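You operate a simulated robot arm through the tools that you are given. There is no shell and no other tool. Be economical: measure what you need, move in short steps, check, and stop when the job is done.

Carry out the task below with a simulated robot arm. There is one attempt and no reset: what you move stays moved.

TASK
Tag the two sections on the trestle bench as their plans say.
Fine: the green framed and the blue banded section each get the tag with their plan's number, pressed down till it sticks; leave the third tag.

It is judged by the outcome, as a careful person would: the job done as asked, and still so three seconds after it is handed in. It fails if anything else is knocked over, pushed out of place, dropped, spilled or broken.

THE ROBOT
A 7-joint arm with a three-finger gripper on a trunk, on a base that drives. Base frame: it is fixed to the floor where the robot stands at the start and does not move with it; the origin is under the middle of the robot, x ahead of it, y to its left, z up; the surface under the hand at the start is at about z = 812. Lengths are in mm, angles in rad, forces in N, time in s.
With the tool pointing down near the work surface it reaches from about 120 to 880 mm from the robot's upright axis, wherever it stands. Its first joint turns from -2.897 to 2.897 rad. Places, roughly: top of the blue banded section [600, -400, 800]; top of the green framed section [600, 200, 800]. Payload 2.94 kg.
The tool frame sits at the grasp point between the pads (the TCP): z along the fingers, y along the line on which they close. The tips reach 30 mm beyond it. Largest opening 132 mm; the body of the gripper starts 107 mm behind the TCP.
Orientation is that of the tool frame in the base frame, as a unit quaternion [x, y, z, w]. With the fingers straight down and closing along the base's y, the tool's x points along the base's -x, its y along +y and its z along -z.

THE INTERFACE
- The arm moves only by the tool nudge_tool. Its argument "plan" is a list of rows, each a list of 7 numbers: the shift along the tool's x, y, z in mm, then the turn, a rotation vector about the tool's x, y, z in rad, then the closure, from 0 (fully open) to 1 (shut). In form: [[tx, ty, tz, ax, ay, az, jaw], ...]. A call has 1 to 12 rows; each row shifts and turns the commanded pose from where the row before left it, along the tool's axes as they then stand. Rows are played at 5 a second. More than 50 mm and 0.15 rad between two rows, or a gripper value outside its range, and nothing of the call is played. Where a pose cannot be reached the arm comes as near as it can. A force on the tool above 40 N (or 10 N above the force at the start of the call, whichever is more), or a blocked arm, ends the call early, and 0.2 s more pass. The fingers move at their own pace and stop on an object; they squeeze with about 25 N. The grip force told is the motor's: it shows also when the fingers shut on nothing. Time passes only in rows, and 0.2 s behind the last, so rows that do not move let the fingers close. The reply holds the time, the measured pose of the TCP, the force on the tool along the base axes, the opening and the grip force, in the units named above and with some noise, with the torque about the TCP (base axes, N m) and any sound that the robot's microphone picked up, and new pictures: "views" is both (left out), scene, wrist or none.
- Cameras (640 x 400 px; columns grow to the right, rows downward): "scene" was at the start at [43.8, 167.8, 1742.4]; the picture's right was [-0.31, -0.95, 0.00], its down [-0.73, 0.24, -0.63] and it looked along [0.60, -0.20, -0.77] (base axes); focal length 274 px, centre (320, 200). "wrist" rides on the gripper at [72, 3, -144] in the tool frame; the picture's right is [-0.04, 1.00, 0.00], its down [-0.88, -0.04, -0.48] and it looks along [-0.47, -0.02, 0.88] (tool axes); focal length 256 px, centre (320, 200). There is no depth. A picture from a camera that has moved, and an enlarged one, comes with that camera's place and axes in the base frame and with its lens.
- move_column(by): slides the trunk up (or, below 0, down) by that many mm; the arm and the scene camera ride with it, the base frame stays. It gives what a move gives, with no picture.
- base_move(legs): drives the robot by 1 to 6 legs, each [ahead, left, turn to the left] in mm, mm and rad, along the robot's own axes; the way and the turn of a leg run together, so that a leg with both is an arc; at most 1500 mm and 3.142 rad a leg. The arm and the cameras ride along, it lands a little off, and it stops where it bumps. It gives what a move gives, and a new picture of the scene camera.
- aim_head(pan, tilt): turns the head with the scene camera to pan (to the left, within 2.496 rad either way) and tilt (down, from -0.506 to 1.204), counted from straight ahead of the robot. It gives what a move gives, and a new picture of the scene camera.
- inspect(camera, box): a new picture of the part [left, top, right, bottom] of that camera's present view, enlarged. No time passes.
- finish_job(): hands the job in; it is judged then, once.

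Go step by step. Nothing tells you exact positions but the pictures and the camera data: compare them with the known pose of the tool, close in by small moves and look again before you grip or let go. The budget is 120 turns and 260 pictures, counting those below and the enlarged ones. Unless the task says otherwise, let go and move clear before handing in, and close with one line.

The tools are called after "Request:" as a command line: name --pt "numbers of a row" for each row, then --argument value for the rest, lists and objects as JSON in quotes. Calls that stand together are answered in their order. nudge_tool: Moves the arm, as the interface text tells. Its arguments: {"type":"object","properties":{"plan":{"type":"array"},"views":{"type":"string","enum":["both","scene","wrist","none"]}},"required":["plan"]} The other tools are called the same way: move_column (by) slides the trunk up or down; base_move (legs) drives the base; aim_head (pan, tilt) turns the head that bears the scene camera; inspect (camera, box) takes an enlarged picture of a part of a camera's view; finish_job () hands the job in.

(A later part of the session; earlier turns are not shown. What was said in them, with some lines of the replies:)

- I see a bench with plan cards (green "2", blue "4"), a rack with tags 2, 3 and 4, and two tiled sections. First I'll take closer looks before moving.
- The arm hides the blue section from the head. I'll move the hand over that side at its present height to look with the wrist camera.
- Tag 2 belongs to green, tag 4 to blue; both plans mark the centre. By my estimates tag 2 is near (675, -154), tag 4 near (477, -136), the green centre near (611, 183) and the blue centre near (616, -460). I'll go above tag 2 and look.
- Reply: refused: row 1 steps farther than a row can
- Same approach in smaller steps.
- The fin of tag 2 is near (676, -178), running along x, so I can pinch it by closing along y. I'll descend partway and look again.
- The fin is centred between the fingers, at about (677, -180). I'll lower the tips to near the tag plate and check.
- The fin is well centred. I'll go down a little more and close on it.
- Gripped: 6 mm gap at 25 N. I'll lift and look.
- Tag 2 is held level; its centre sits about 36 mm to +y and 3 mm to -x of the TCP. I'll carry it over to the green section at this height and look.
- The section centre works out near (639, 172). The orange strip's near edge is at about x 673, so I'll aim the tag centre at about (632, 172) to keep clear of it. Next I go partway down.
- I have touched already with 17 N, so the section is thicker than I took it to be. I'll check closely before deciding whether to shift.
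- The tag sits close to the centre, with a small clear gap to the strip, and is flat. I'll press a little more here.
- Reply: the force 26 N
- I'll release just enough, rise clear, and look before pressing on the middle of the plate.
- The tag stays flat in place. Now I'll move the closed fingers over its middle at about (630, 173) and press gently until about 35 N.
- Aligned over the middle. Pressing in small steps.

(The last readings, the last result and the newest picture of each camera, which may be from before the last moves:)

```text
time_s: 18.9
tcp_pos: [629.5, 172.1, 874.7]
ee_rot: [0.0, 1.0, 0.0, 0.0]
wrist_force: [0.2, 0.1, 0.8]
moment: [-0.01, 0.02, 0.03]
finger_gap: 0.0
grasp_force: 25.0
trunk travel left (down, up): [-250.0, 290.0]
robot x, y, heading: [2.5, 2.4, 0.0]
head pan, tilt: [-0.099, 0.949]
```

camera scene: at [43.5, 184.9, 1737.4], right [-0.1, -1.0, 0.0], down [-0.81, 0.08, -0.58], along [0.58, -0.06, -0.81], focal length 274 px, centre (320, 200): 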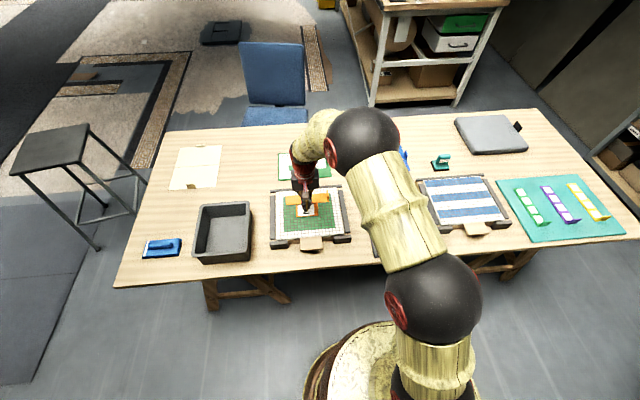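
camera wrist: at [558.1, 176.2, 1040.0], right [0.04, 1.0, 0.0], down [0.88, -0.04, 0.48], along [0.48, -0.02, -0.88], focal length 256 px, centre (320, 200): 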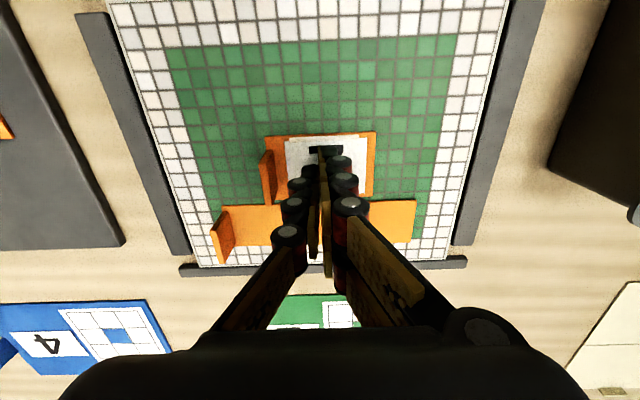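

Request:
nudge_tool --pt "0 0 2 0 0 0 1" --pt "0 0 2 0 0 0 1" --pt "0 0 2 0 0 0 1" --pt "0 0 2 0 0 0 1" --pt "0 0 0 0 0 0 1" --views "none"

Request:
inspect --camera "scene" --box '[270, 170, 350, 234]'

```text
time_s: 20.0
tcp_pos: [632.8, 173.1, 873.6]
ee_rot: [0.0, 1.0, 0.001, 0.005]
wrist_force: [-4.8, -0.9, 18.0]
moment: [0.01, 0.24, 0.04]
finger_gap: 6.0
grasp_force: 25.4
trunk travel left (down, up): [-250.0, 290.0]
robot x, y, heading: [-1.1, 3.1, 0.002]
head pan, tilt: [-0.099, 0.949]
stopped in row 5: the force on the tool passed its limit at 42 N (the readings are from after the stop); the commanded pose is now the measured one
```

```text
6.25 times, centred on (310, 202) of scene
camera zoom: at [41.3, 184.1, 1737.5], right [-0.1, -1.0, 0.0], down [-0.81, 0.08, -0.58], along [0.58, -0.06, -0.81], focal length 1714 px, centre (382, 188)
```

zoom: 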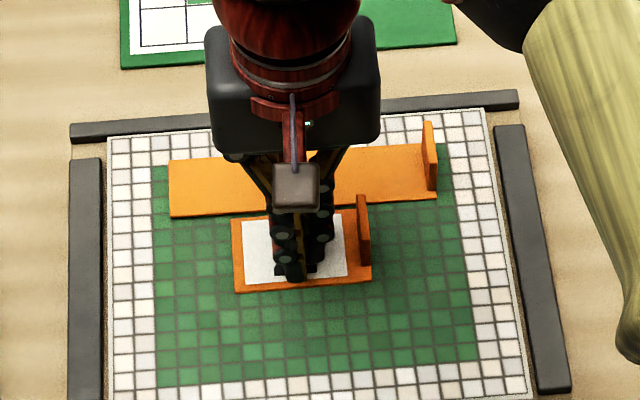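

Pressed to 42 N. I'll rise straight up and check the tag.

Request:
nudge_tool --pt "0 0 -3 0 0 0 1" --pt "0 0 -5 0 0 0 1" --pt "0 0 -30 0 0 0 1" --pt "0 0 -40 0 0 0 1" --pt "0 -30 -30 0 0 0 1" --pt "0 0 0 0 0 0 1" --views "both"

Request:
inspect --camera "scene" --box '[270, 170, 350, 234]'

Request:
inspect --camera "wrist" --box '[200, 40, 480, 260]'

```text
time_s: 21.4
tcp_pos: [631.3, 142.4, 979.1]
ee_rot: [0.0, 1.0, 0.001, 0.002]
wrist_force: [-0.2, -1.0, 0.5]
moment: [0.04, 0.02, -0.01]
finger_gap: 0.1
grasp_force: 25.1
trunk travel left (down, up): [-250.0, 290.0]
robot x, y, heading: [-0.2, -1.5, -0.0]
head pan, tilt: [-0.099, 0.949]
camera scene: at [43.5, 184.1, 1737.4], right [-0.1, -1.0, 0.0], down [-0.81, 0.08, -0.58], along [0.58, -0.06, -0.81], focal length 274 px, centre (320, 200)
camera wrist: at [558.3, 144.5, 1122.3], right [0.04, 1.0, 0.0], down [0.88, -0.04, 0.48], along [0.48, -0.02, -0.88], focal length 256 px, centre (320, 200)
```

scene: 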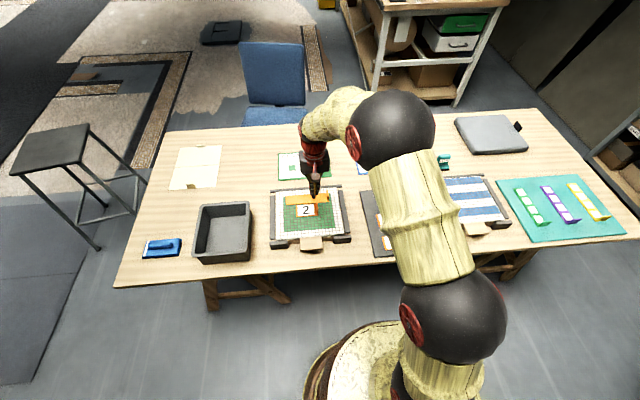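
wrist: 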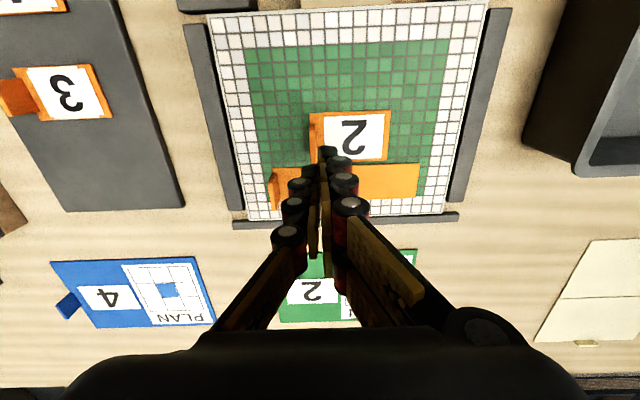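

```text
6.25 times, centred on (310, 202) of scene
camera zoom: at [43.5, 184.1, 1737.4], right [-0.1, -1.0, 0.0], down [-0.81, 0.08, -0.58], along [0.58, -0.06, -0.81], focal length 1714 px, centre (382, 188)
```

zoom: 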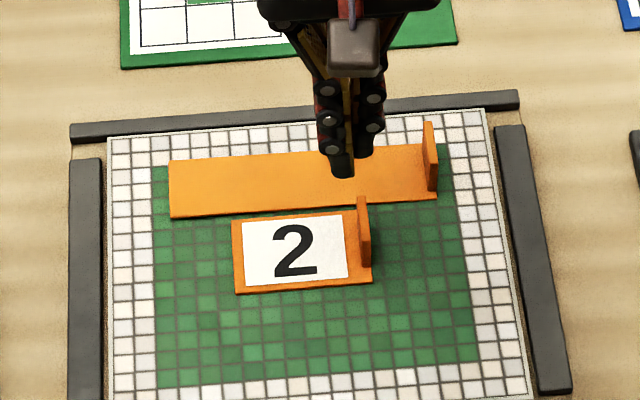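

```text
1.82 times, centred on (340, 150) of wrist
camera zoom: at [558.3, 144.5, 1122.3], right [0.04, 1.0, 0.0], down [0.88, -0.04, 0.48], along [0.48, -0.02, -0.88], focal length 465 px, centre (284, 291)
```

zoom: 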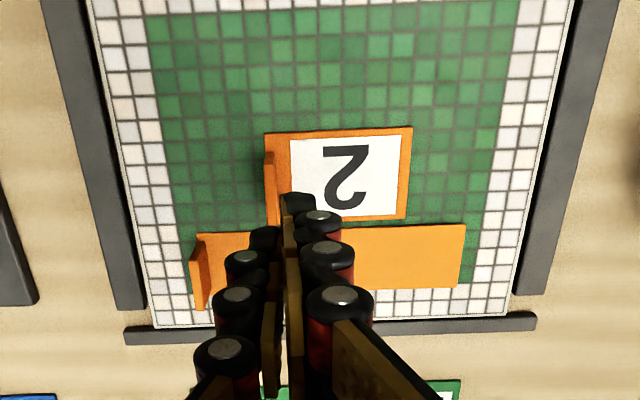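

The label has visibly settled flat, so tag 2 is stuck. Next is tag 4: I'll move above its fin, near (478, -170), and look.

Request:
nudge_tool --pt "20 -40 0 0 0 0 0.8" --pt "20 -40 0 0 0 0 0.65" --pt "20 -40 0 0 0 0 0.65" --pt "20 -40 0 0 0 0 0.65" --pt "20 -40 0 0 0 0 0.65" --pt "20 -40 0 0 0 0 0.65" --pt "20 -40 0 0 0 0 0.65" --pt "13 -32 10 0 0 0 0.65" --pt "0 0 0 0 0 0 0.65" --views "both"

Request:
inspect --camera "wrist" --box '[220, 60, 420, 260]'

Request:
inspect --camera "scene" --box '[350, 190, 450, 260]'

```text
time_s: 23.4
tcp_pos: [477.0, -173.0, 966.0]
ee_rot: [0.0, 1.0, 0.001, 0.003]
wrist_force: [0.5, 0.3, 0.0]
moment: [0.01, 0.01, -0.01]
finger_gap: 46.1
grasp_force: 0.1
trunk travel left (down, up): [-250.0, 290.0]
robot x, y, heading: [-2.0, 0.5, -0.002]
head pan, tilt: [-0.099, 0.949]
camera scene: at [43.3, 184.2, 1737.5], right [-0.1, -1.0, 0.0], down [-0.81, 0.08, -0.58], along [0.58, -0.06, -0.81], focal length 274 px, centre (320, 200)
camera wrist: at [403.3, -170.8, 1109.1], right [0.04, 1.0, 0.0], down [0.88, -0.04, 0.48], along [0.48, -0.02, -0.88], focal length 256 px, centre (320, 200)
```

scene: 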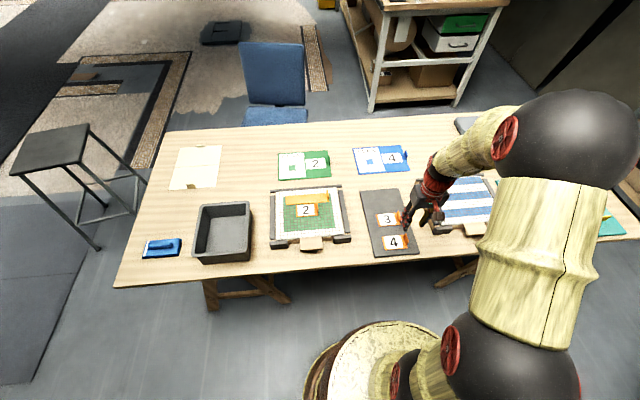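
wrist: 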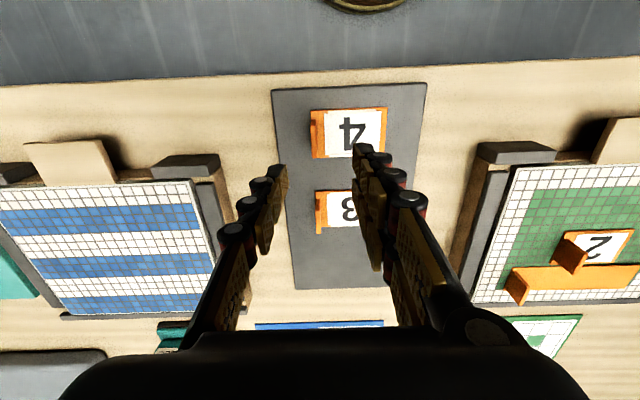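

```text
2.00 times, centred on (320, 160) of wrist
camera zoom: at [403.3, -170.8, 1109.1], right [0.04, 1.0, 0.0], down [0.88, -0.04, 0.48], along [0.48, -0.02, -0.88], focal length 512 px, centre (320, 280)
```

zoom: 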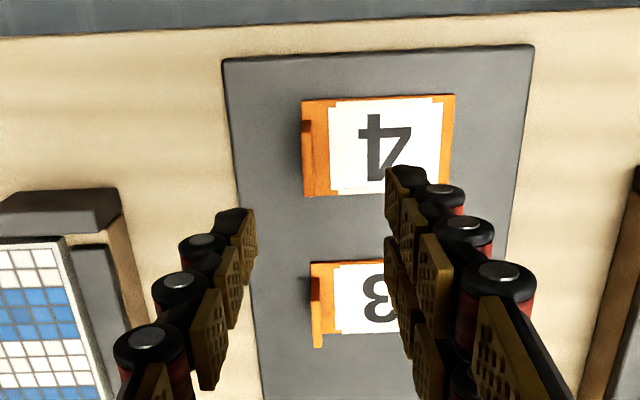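

```text
5.71 times, centred on (400, 225) of scene
camera zoom: at [43.3, 184.2, 1737.5], right [-0.1, -1.0, 0.0], down [-0.81, 0.08, -0.58], along [0.58, -0.06, -0.81], focal length 1567 px, centre (-137, 57)
```

zoom: 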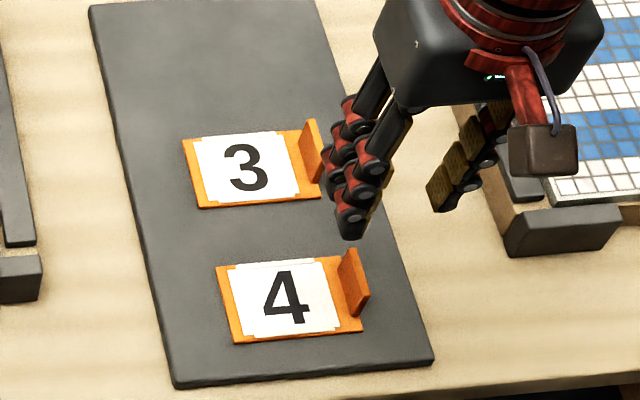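

Tag 4's fin is near (476, -180). Descending partway and checking.

Request:
nudge_tool --pt "0 -7 30 0 0 0 0.65" --pt "0 0 35 0 0 0 0.7" --pt "0 0 15 0 0 0 0.7" --pt "0 0 0 0 0 0 0.7" --views "wrist"

Request:
inspect --camera "wrist" --box '[220, 80, 420, 280]'

Request:
inspect --camera "scene" --box '[360, 205, 440, 260]'

```text
time_s: 24.4
tcp_pos: [479.6, -176.4, 884.6]
ee_rot: [0.0, 1.0, 0.0, 0.002]
wrist_force: [1.0, 1.0, -0.1]
moment: [0.01, -0.01, 0.03]
finger_gap: 39.7
grasp_force: 0.2
trunk travel left (down, up): [-250.0, 290.0]
robot x, y, heading: [-0.7, 1.1, -0.0]
head pan, tilt: [-0.099, 0.949]
camera wrist: at [405.7, -174.2, 1028.5], right [0.04, 1.0, 0.0], down [0.88, -0.04, 0.48], along [0.48, -0.02, -0.88], focal length 256 px, centre (320, 200)
```

wrist: 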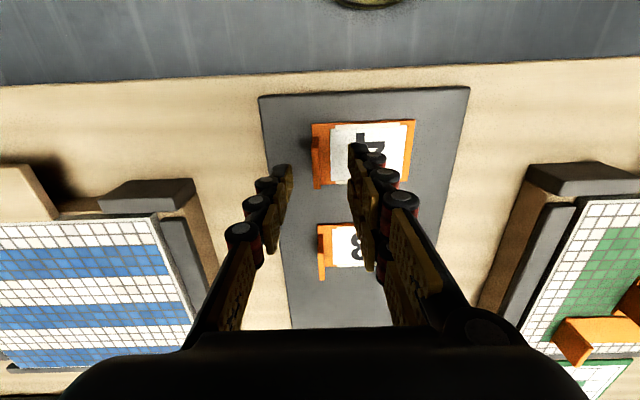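

```text
2.00 times, centred on (320, 180) of wrist
camera zoom: at [405.7, -174.2, 1028.5], right [0.04, 1.0, 0.0], down [0.88, -0.04, 0.48], along [0.48, -0.02, -0.88], focal length 512 px, centre (320, 240)
```

zoom: 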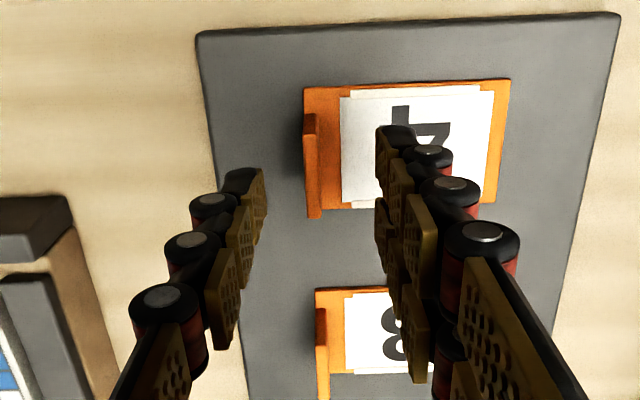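

```text
7.27 times, centred on (400, 232) of scene
camera zoom: at [43.3, 184.2, 1737.5], right [-0.1, -1.0, 0.0], down [-0.81, 0.08, -0.58], along [0.58, -0.06, -0.81], focal length 1994 px, centre (-262, -36)
```

zoom: 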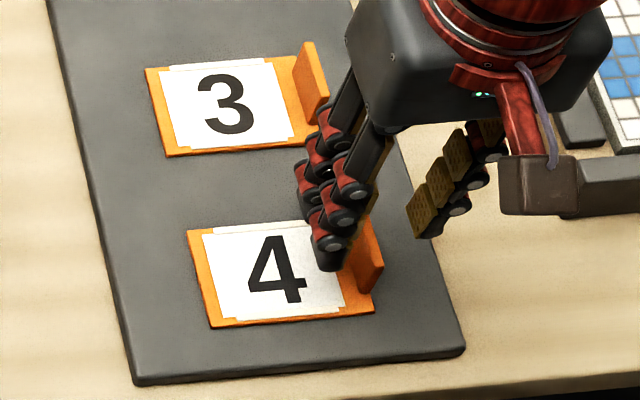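

Request:
nudge_tool --pt "4 -3.5 12 0 0 0 0.7" --pt "0 0 11 0 0 0 0.7" --pt "0 0 0 0 0 0 0.7" --views "wrist"

Request:
inspect --camera "wrist" --box '[220, 80, 420, 280]'

Request:
inspect --camera "scene" --box '[370, 215, 430, 260]'

```text
time_s: 25.2
tcp_pos: [473.8, -178.8, 863.9]
ee_rot: [0.0, 1.0, 0.001, 0.003]
wrist_force: [-0.2, -1.1, -0.7]
moment: [0.01, 0.01, -0.02]
finger_gap: 39.7
grasp_force: 0.1
trunk travel left (down, up): [-250.0, 290.0]
robot x, y, heading: [3.9, 4.5, -0.0]
head pan, tilt: [-0.099, 0.949]
camera wrist: at [401.7, -177.7, 1006.0], right [0.04, 1.0, 0.0], down [0.88, -0.04, 0.48], along [0.48, -0.02, -0.88], focal length 256 px, centre (320, 200)
```

wrist: 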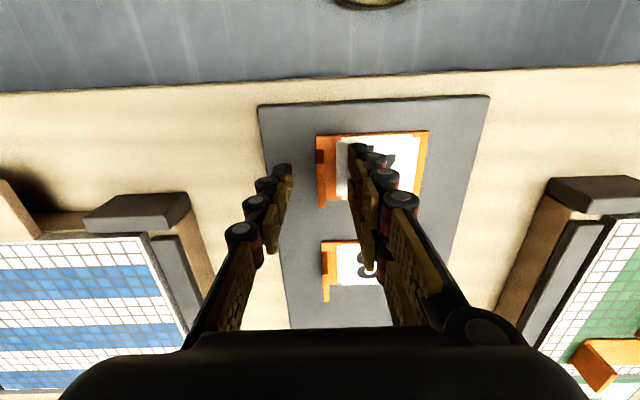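

```text
2.00 times, centred on (320, 180) of wrist
camera zoom: at [401.7, -177.7, 1006.0], right [0.04, 1.0, 0.0], down [0.88, -0.04, 0.48], along [0.48, -0.02, -0.88], focal length 512 px, centre (320, 240)
```

zoom: 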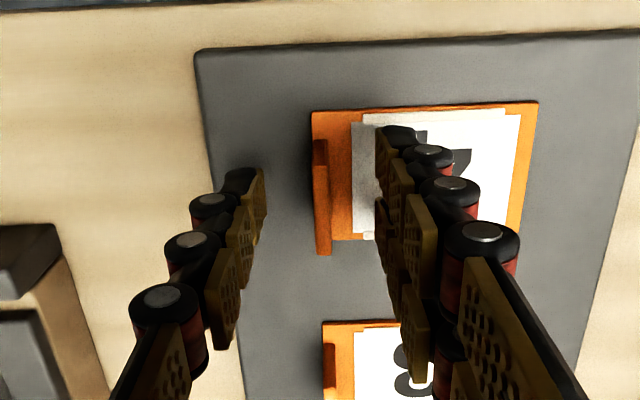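

```text
8.89 times, centred on (400, 238) of scene
camera zoom: at [43.4, 184.4, 1737.4], right [-0.1, -1.0, 0.0], down [-0.81, 0.08, -0.58], along [0.58, -0.06, -0.81], focal length 2437 px, centre (-391, -133)
```

zoom: 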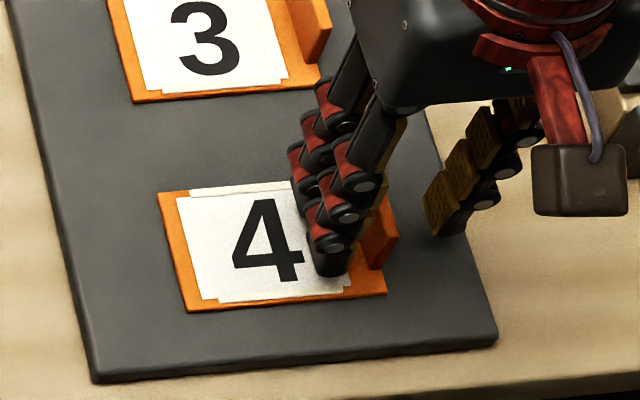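

Centred again. Down 3 mm, close, then lift.

Request:
nudge_tool --pt "0 -1 3 0 0 0 0.8" --pt "0 0 0 0 0 0 1" --pt "0 0 0 0 0 0 1" --pt "0 0 0 0 0 0 1" --pt "0 0 -10 0 0 0 1" --pt "0 0 -30 0 0 0 1" --pt "0 0 -45 0 0 0 1" --pt "0 0 -45 0 0 0 1" --pt "0 0 0 0 0 0 1" --views "both"

Request:
inspect --camera "scene" --box '[350, 180, 450, 260]'

```text
time_s: 27.2
tcp_pos: [474.7, -180.9, 990.2]
ee_rot: [0.0, 1.0, 0.001, 0.002]
wrist_force: [-0.3, 0.1, -0.4]
moment: [-0.03, -0.04, -0.02]
finger_gap: 6.2
grasp_force: 24.7
trunk travel left (down, up): [-250.0, 290.0]
robot x, y, heading: [1.6, 2.6, 0.002]
head pan, tilt: [-0.099, 0.949]
camera scene: at [43.0, 184.4, 1737.4], right [-0.1, -1.0, 0.0], down [-0.81, 0.08, -0.58], along [0.58, -0.06, -0.81], focal length 274 px, centre (320, 200)
camera wrist: at [400.8, -178.4, 1133.9], right [0.04, 1.0, 0.0], down [0.88, -0.04, 0.48], along [0.48, -0.02, -0.88], focal length 256 px, centre (320, 200)
```

scene: 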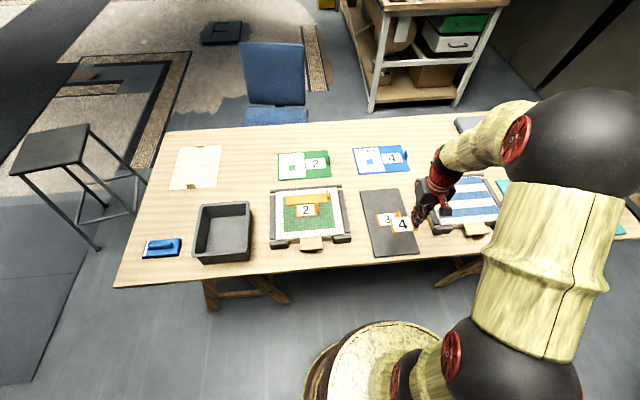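
wrist: 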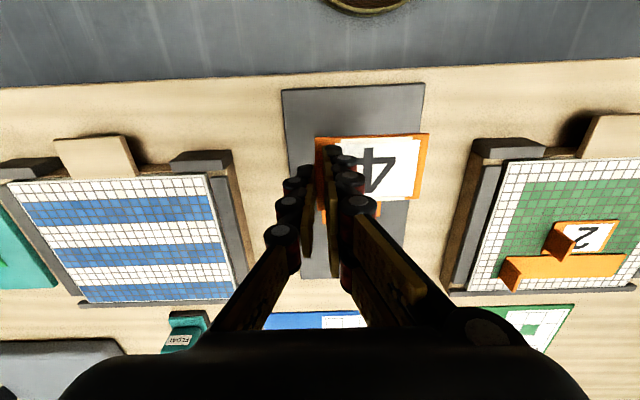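

```text
5.00 times, centred on (400, 220) of scene
camera zoom: at [43.0, 184.4, 1737.4], right [-0.1, -1.0, 0.0], down [-0.81, 0.08, -0.58], along [0.58, -0.06, -0.81], focal length 1371 px, centre (-80, 100)
```

zoom: 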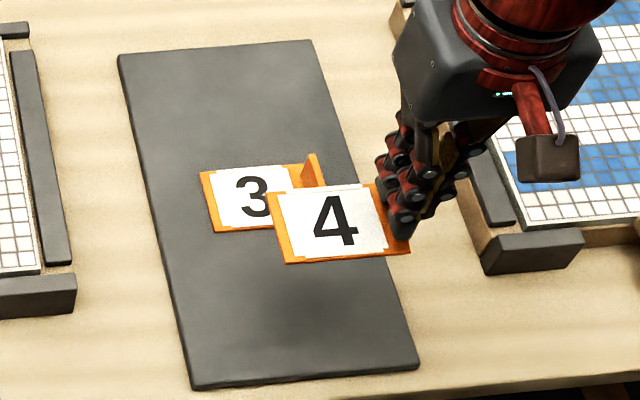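

Tag 4 is held. Using a section surface of z ≈ 834, the blue section's centre comes to about (635, -457), so the TCP goes to about (638, -493). I'll carry it over high and look.

Request:
nudge_tool --pt "-20 -39 0 0 0 0 1" --pt "-20 -39 0 0 0 0 1" --pt "-20 -39 0 0 0 0 1" --pt "-20 -39 0 0 0 0 1" --pt "-20 -39 0 0 0 0 1" --pt "-21 -39 0 0 0 0 1" --pt "-21 -39 0 0 0 0 1" --pt "-21 -39 0 0 0 0 1" --pt "0 0 0 0 0 0 1" --views "both"

Request:
inspect --camera "scene" --box '[410, 150, 520, 240]'

```text
time_s: 29.2
tcp_pos: [640.0, -494.0, 992.6]
ee_rot: [-0.001, 1.0, 0.001, 0.002]
wrist_force: [0.8, -0.5, -0.6]
moment: [0.01, 0.04, -0.02]
finger_gap: 5.7
grasp_force: 24.6
trunk travel left (down, up): [-250.0, 290.0]
robot x, y, heading: [-1.0, -1.6, -0.001]
head pan, tilt: [-0.099, 0.949]
camera scene: at [43.5, 183.9, 1737.5], right [-0.1, -1.0, 0.0], down [-0.81, 0.08, -0.58], along [0.58, -0.06, -0.81], focal length 274 px, centre (320, 200)
camera wrist: at [567.5, -491.6, 1136.6], right [0.04, 1.0, 0.0], down [0.88, -0.04, 0.48], along [0.48, -0.02, -0.88], focal length 256 px, centre (320, 200)
```

scene: 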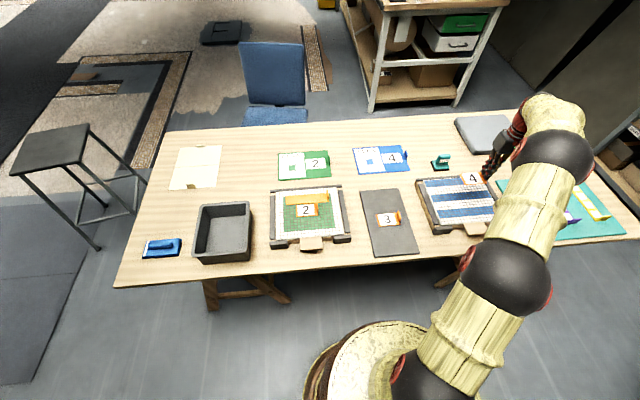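
wrist: 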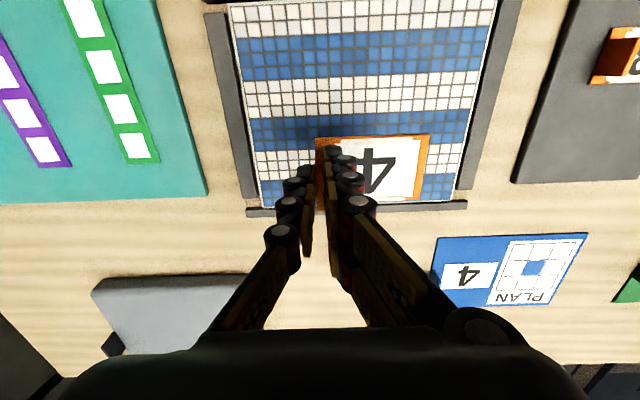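

```text
4.44 times, centred on (465, 195) of scene
camera zoom: at [43.5, 183.9, 1737.5], right [-0.1, -1.0, 0.0], down [-0.81, 0.08, -0.58], along [0.58, -0.06, -0.81], focal length 1219 px, centre (-324, 222)
```

zoom: 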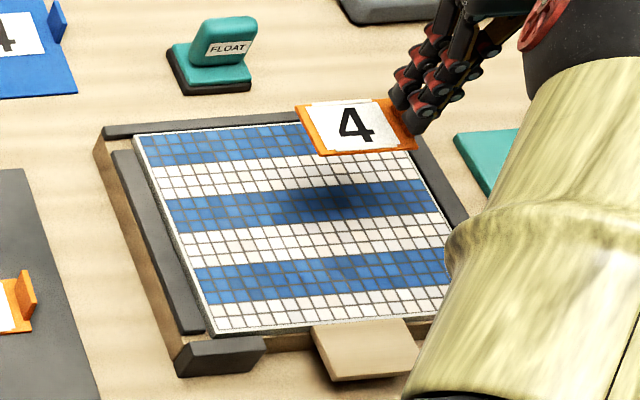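

Recomputed from here the centre is about (633, -448), so I shift +10 in y and -4 in x and lower to just above contact.

Request:
nudge_tool --pt "4 10 20 0 0 0 1" --pt "0 0 35 0 0 0 1" --pt "0 0 35 0 0 0 1" --pt "0 0 0 0 0 0 1" --views "both"

Request:
inspect --camera "scene" --box '[410, 160, 510, 240]'

Request:
inspect --camera "wrist" --box '[160, 0, 520, 260]'

```text
time_s: 30.2
tcp_pos: [635.7, -485.4, 902.3]
ee_rot: [0.0, 1.0, 0.001, 0.003]
wrist_force: [0.2, 0.1, -1.8]
moment: [0.0, 0.02, -0.01]
finger_gap: 5.7
grasp_force: 24.9
trunk travel left (down, up): [-250.0, 290.0]
robot x, y, heading: [-0.6, -4.2, 0.001]
head pan, tilt: [-0.099, 0.949]
camera scene: at [43.4, 184.1, 1737.5], right [-0.1, -1.0, 0.0], down [-0.81, 0.08, -0.58], along [0.58, -0.06, -0.81], focal length 274 px, centre (320, 200)
camera wrist: at [561.5, -482.7, 1046.1], right [0.04, 1.0, 0.0], down [0.88, -0.04, 0.48], along [0.48, -0.02, -0.88], focal length 256 px, centre (320, 200)
```

scene: 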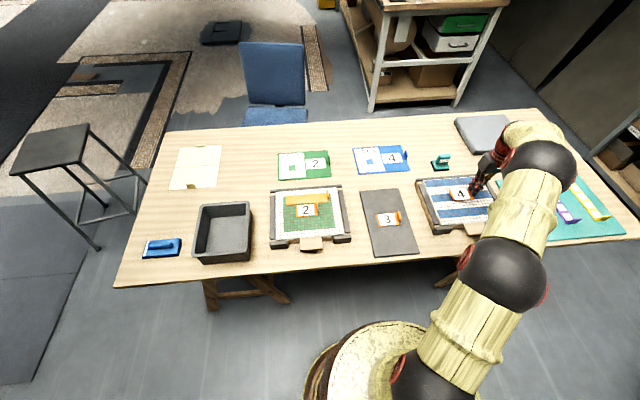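
wrist: 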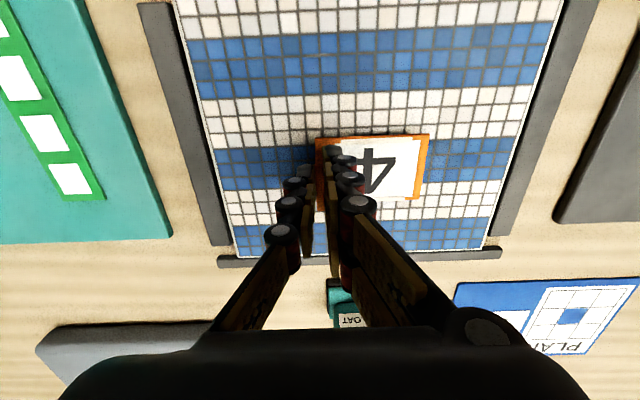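

```text
5.00 times, centred on (460, 200) of scene
camera zoom: at [43.4, 184.1, 1737.5], right [-0.1, -1.0, 0.0], down [-0.81, 0.08, -0.58], along [0.58, -0.06, -0.81], focal length 1371 px, centre (-380, 200)
```

zoom: 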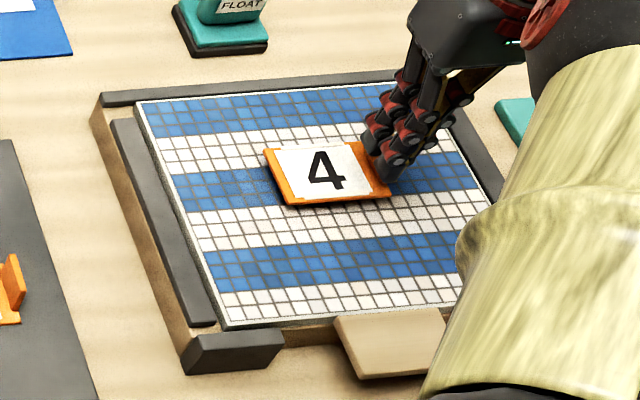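

```text
1.54 times, centred on (340, 130) of wrist
camera zoom: at [561.5, -482.7, 1046.1], right [0.04, 1.0, 0.0], down [0.88, -0.04, 0.48], along [0.48, -0.02, -0.88], focal length 394 px, centre (289, 308)
```

zoom: 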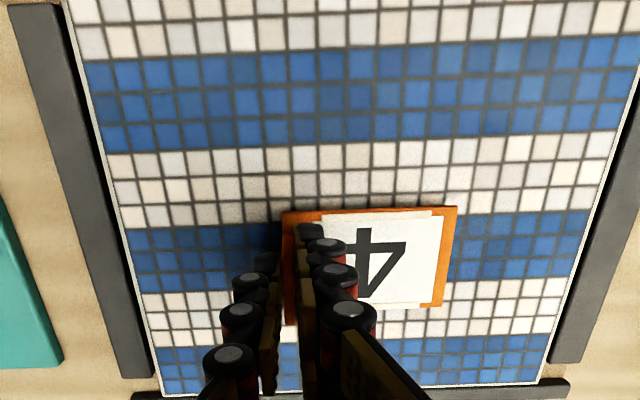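

Well centred. Lowering to contact in small steps.

Request:
nudge_tool --pt "0 0 5 0 0 0 1" --pt "0 0 4 0 0 0 1" --pt "0 0 3 0 0 0 1" --pt "0 0 2 0 0 0 1" --pt "0 0 2 0 0 0 1" --pt "0 0 0 0 0 0 1" --views "none"

Request:
inspect --camera "scene" --box '[410, 160, 510, 240]'

```text
time_s: 31.6
tcp_pos: [635.0, -482.4, 890.3]
ee_rot: [-0.001, 1.0, -0.001, 0.005]
wrist_force: [0.3, -2.8, 25.1]
moment: [-0.04, 0.06, 0.02]
finger_gap: 5.9
grasp_force: 24.7
trunk travel left (down, up): [-250.0, 290.0]
robot x, y, heading: [1.3, -2.1, -0.003]
head pan, tilt: [-0.099, 0.949]
```

```text
5.00 times, centred on (460, 200) of scene
camera zoom: at [41.5, 185.4, 1737.6], right [-0.1, -1.0, 0.0], down [-0.81, 0.08, -0.58], along [0.58, -0.06, -0.81], focal length 1371 px, centre (-380, 200)
```

zoom: 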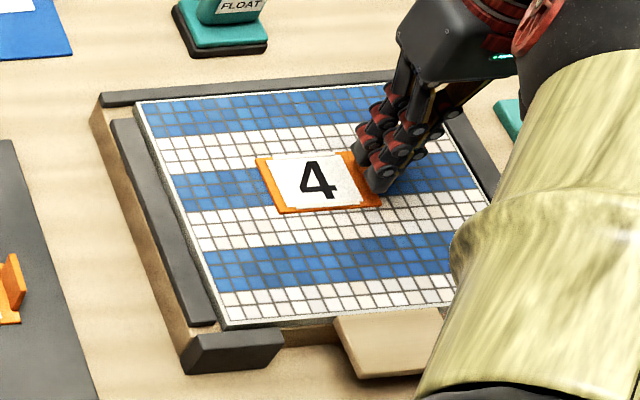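

On the surface with 25 N. Release, rise, close.

Request:
nudge_tool --pt "0 0 0 0 0 0 0.9" --pt "0 0 0 0 0 0 0.8" --pt "0 0 -10 0 0 0 0.8" --pt "0 0 -25 0 0 0 0.8" --pt "0 0 -20 0 0 0 0.8" --pt "0 0 0 0 0 0 1" --pt "0 0 0 0 0 0 1" --views "both"

Request:
inspect --camera "scene" --box '[410, 160, 510, 240]'

```text
time_s: 33.2
tcp_pos: [635.4, -481.9, 938.6]
ee_rot: [0.0, 1.0, 0.001, 0.003]
wrist_force: [-0.1, -0.3, -1.0]
moment: [-0.01, -0.01, 0.03]
finger_gap: 0.2
grasp_force: 12.5
trunk travel left (down, up): [-250.0, 290.0]
robot x, y, heading: [1.7, -1.9, 0.002]
head pan, tilt: [-0.099, 0.949]
camera scene: at [43.6, 184.0, 1737.5], right [-0.1, -1.0, 0.0], down [-0.81, 0.08, -0.58], along [0.58, -0.06, -0.81], focal length 274 px, centre (320, 200)
camera wrist: at [561.7, -481.6, 1082.4], right [0.04, 1.0, 0.0], down [0.88, -0.04, 0.48], along [0.48, -0.02, -0.88], focal length 256 px, centre (320, 200)
```

scene: 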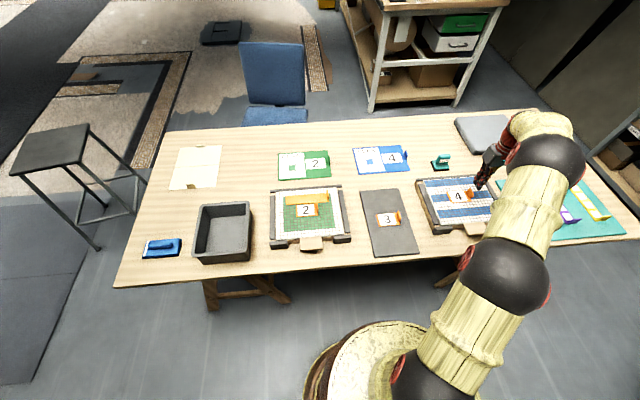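
wrist: 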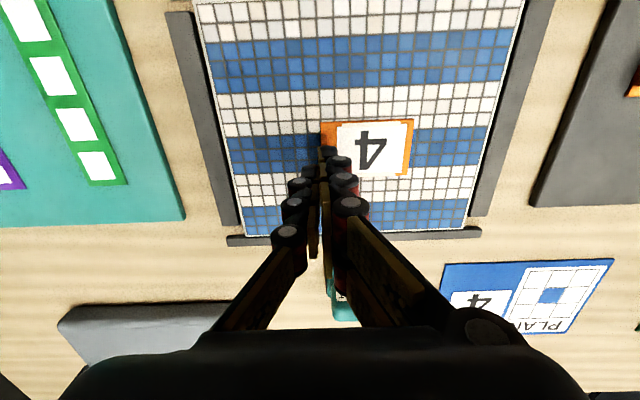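

```text
5.00 times, centred on (460, 200) of scene
camera zoom: at [43.6, 184.0, 1737.5], right [-0.1, -1.0, 0.0], down [-0.81, 0.08, -0.58], along [0.58, -0.06, -0.81], focal length 1371 px, centre (-380, 200)
```

zoom: 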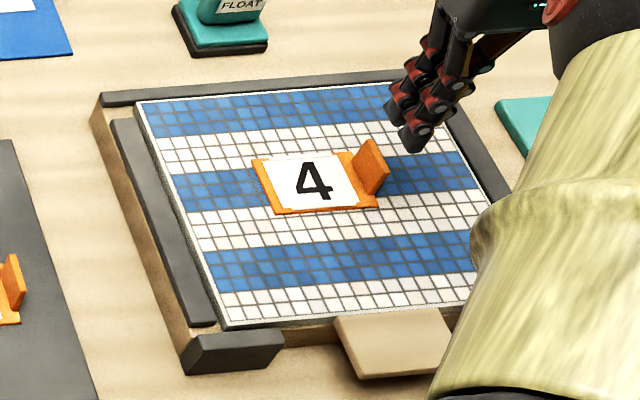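

The label already looks settled, but I'll press the middle as well to be sure.

Request:
nudge_tool --pt "4 36 0 0 0 0 1" --pt "0 0 30 0 0 0 1" --pt "0 0 25 0 0 0 1" --pt "0 0 5 0 0 0 1" --pt "0 0 0 0 0 0 1" --views "both"

Request:
inspect --camera "scene" --box '[420, 170, 500, 230]'

```text
time_s: 34.4
tcp_pos: [629.4, -447.2, 880.4]
ee_rot: [0.0, 1.0, 0.0, 0.003]
wrist_force: [-0.4, -0.3, 0.2]
moment: [-0.03, 0.03, -0.02]
finger_gap: 0.0
grasp_force: 25.4
trunk travel left (down, up): [-250.0, 290.0]
robot x, y, heading: [-0.6, 1.4, 0.003]
head pan, tilt: [-0.099, 0.949]
camera scene: at [43.6, 184.0, 1737.5], right [-0.1, -1.0, 0.0], down [-0.81, 0.08, -0.58], along [0.58, -0.06, -0.81], focal length 274 px, centre (320, 200)
camera wrist: at [556.0, -445.9, 1023.9], right [0.04, 1.0, 0.0], down [0.88, -0.04, 0.48], along [0.48, -0.02, -0.88], focal length 256 px, centre (320, 200)
```

scene: 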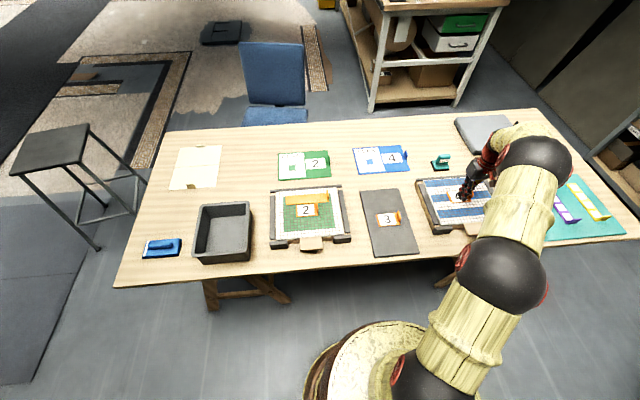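
wrist: 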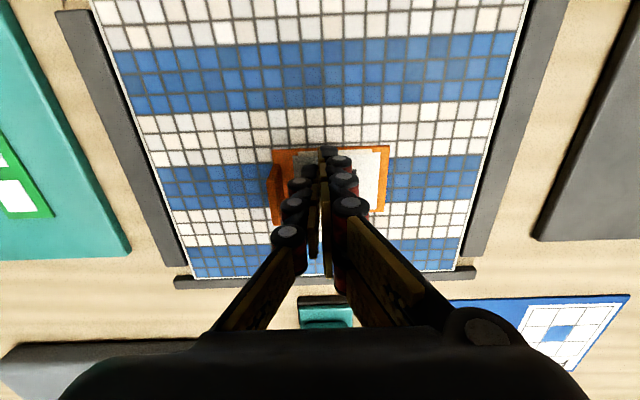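

```text
6.67 times, centred on (460, 200) of scene
camera zoom: at [43.6, 184.0, 1737.5], right [-0.1, -1.0, 0.0], down [-0.81, 0.08, -0.58], along [0.58, -0.06, -0.81], focal length 1828 px, centre (-613, 200)
```

zoom: 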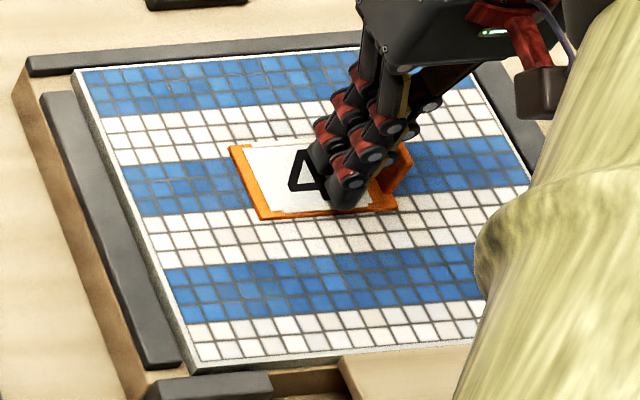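

Request:
nudge_tool --pt "-3 4 3 0 0 0 1" --pt "0 0 2 0 0 0 1" --pt "0 0 2 0 0 0 1" --pt "0 0 2 0 0 0 1" --pt "0 0 2 0 0 0 1" --pt "0 0 1.5 0 0 0 1" --pt "0 0 1.5 0 0 0 1" --pt "0 0 1.5 0 0 0 1" --pt "0 0 0 0 0 0 1" --views "none"

```text
time_s: 36.1
tcp_pos: [634.5, -446.9, 871.9]
ee_rot: [0.0, 1.0, -0.003, 0.008]
wrist_force: [-1.9, 1.8, 14.0]
moment: [0.04, 0.14, 0.0]
finger_gap: 6.0
grasp_force: 25.2
trunk travel left (down, up): [-250.0, 290.0]
robot x, y, heading: [-3.0, 0.3, 0.003]
head pan, tilt: [-0.099, 0.949]
stopped in row 8: the force on the tool passed its limit at 42 N (the readings are from after the stop); the commanded pose is now the measured one
```

Pressed to 42 N as before. Rising clear and checking everything.

Request:
nudge_tool --pt "0 0 -3 0 0 0 1" --pt "0 0 -5 0 0 0 1" --pt "0 0 -30 0 0 0 1" --pt "0 0 -40 0 0 0 1" --pt "0 0 -45 0 0 0 1" --pt "0 0 -45 0 0 0 0.5" --pt "40 0 0 0 0 0 0.5" --pt "40 0 0 0 0 0 0.5" --pt "0 0 0 0 0 0 0.5" --views "both"

Request:
inspect --camera "scene" --box '[410, 160, 510, 240]'

Request:
inspect --camera "scene" --box '[260, 170, 420, 260]'

```text
time_s: 38.1
tcp_pos: [553.2, -446.6, 1039.1]
ee_rot: [0.0, 1.0, -0.001, 0.005]
wrist_force: [-0.3, -0.9, 0.1]
moment: [0.03, -0.01, 0.04]
finger_gap: 65.8
grasp_force: 0.6
trunk travel left (down, up): [-250.0, 290.0]
robot x, y, heading: [-0.1, -0.7, 0.002]
head pan, tilt: [-0.099, 0.949]
camera scene: at [43.2, 184.1, 1737.4], right [-0.1, -1.0, 0.0], down [-0.81, 0.08, -0.58], along [0.58, -0.06, -0.81], focal length 274 px, centre (320, 200)
camera wrist: at [478.6, -443.5, 1181.4], right [0.04, 1.0, 0.0], down [0.87, -0.04, 0.48], along [0.48, -0.02, -0.87], focal length 256 px, centre (320, 200)
```

scene: 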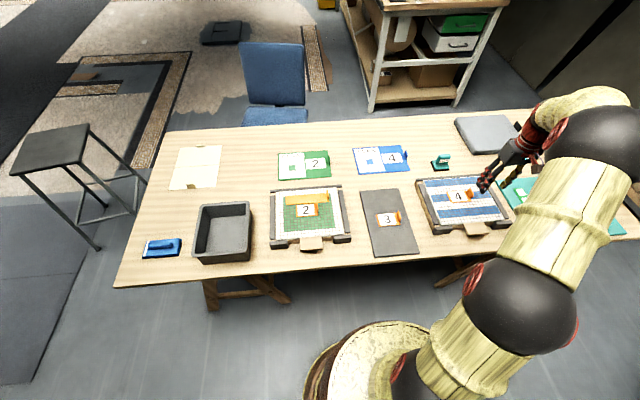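
wrist: 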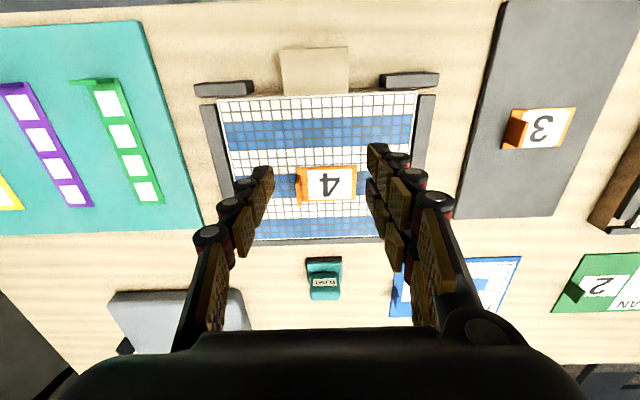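

```text
5.00 times, centred on (460, 200) of scene
camera zoom: at [43.2, 184.1, 1737.4], right [-0.1, -1.0, 0.0], down [-0.81, 0.08, -0.58], along [0.58, -0.06, -0.81], focal length 1371 px, centre (-380, 200)
```

zoom: 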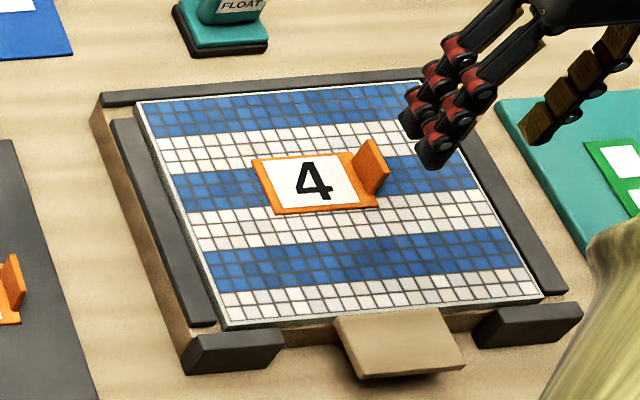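

```text
4.00 times, centred on (340, 215) of scene
camera zoom: at [43.2, 184.1, 1737.4], right [-0.1, -1.0, 0.0], down [-0.81, 0.08, -0.58], along [0.58, -0.06, -0.81], focal length 1097 px, centre (240, 140)
```

zoom: 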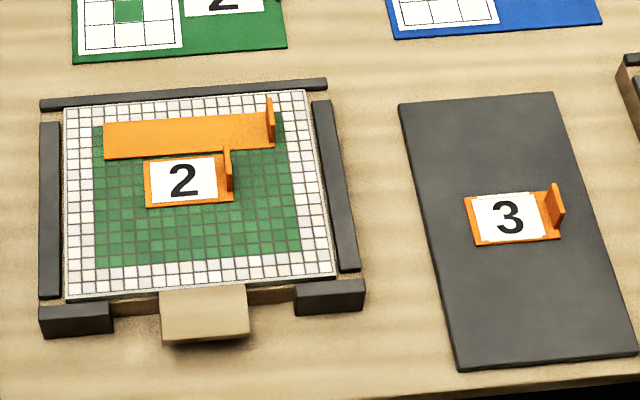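

Both tags lie flat near the centres of the right sections. Tag 3 and everything else are where they were, and the hand is clear, so I'm handing in.

Request:
finish_job

```text
The job is handed in.
```

Tag 2 is pressed onto the green framed section and tag 4 onto the blue banded one, each close to the centre; tag 3 was left on its rack.
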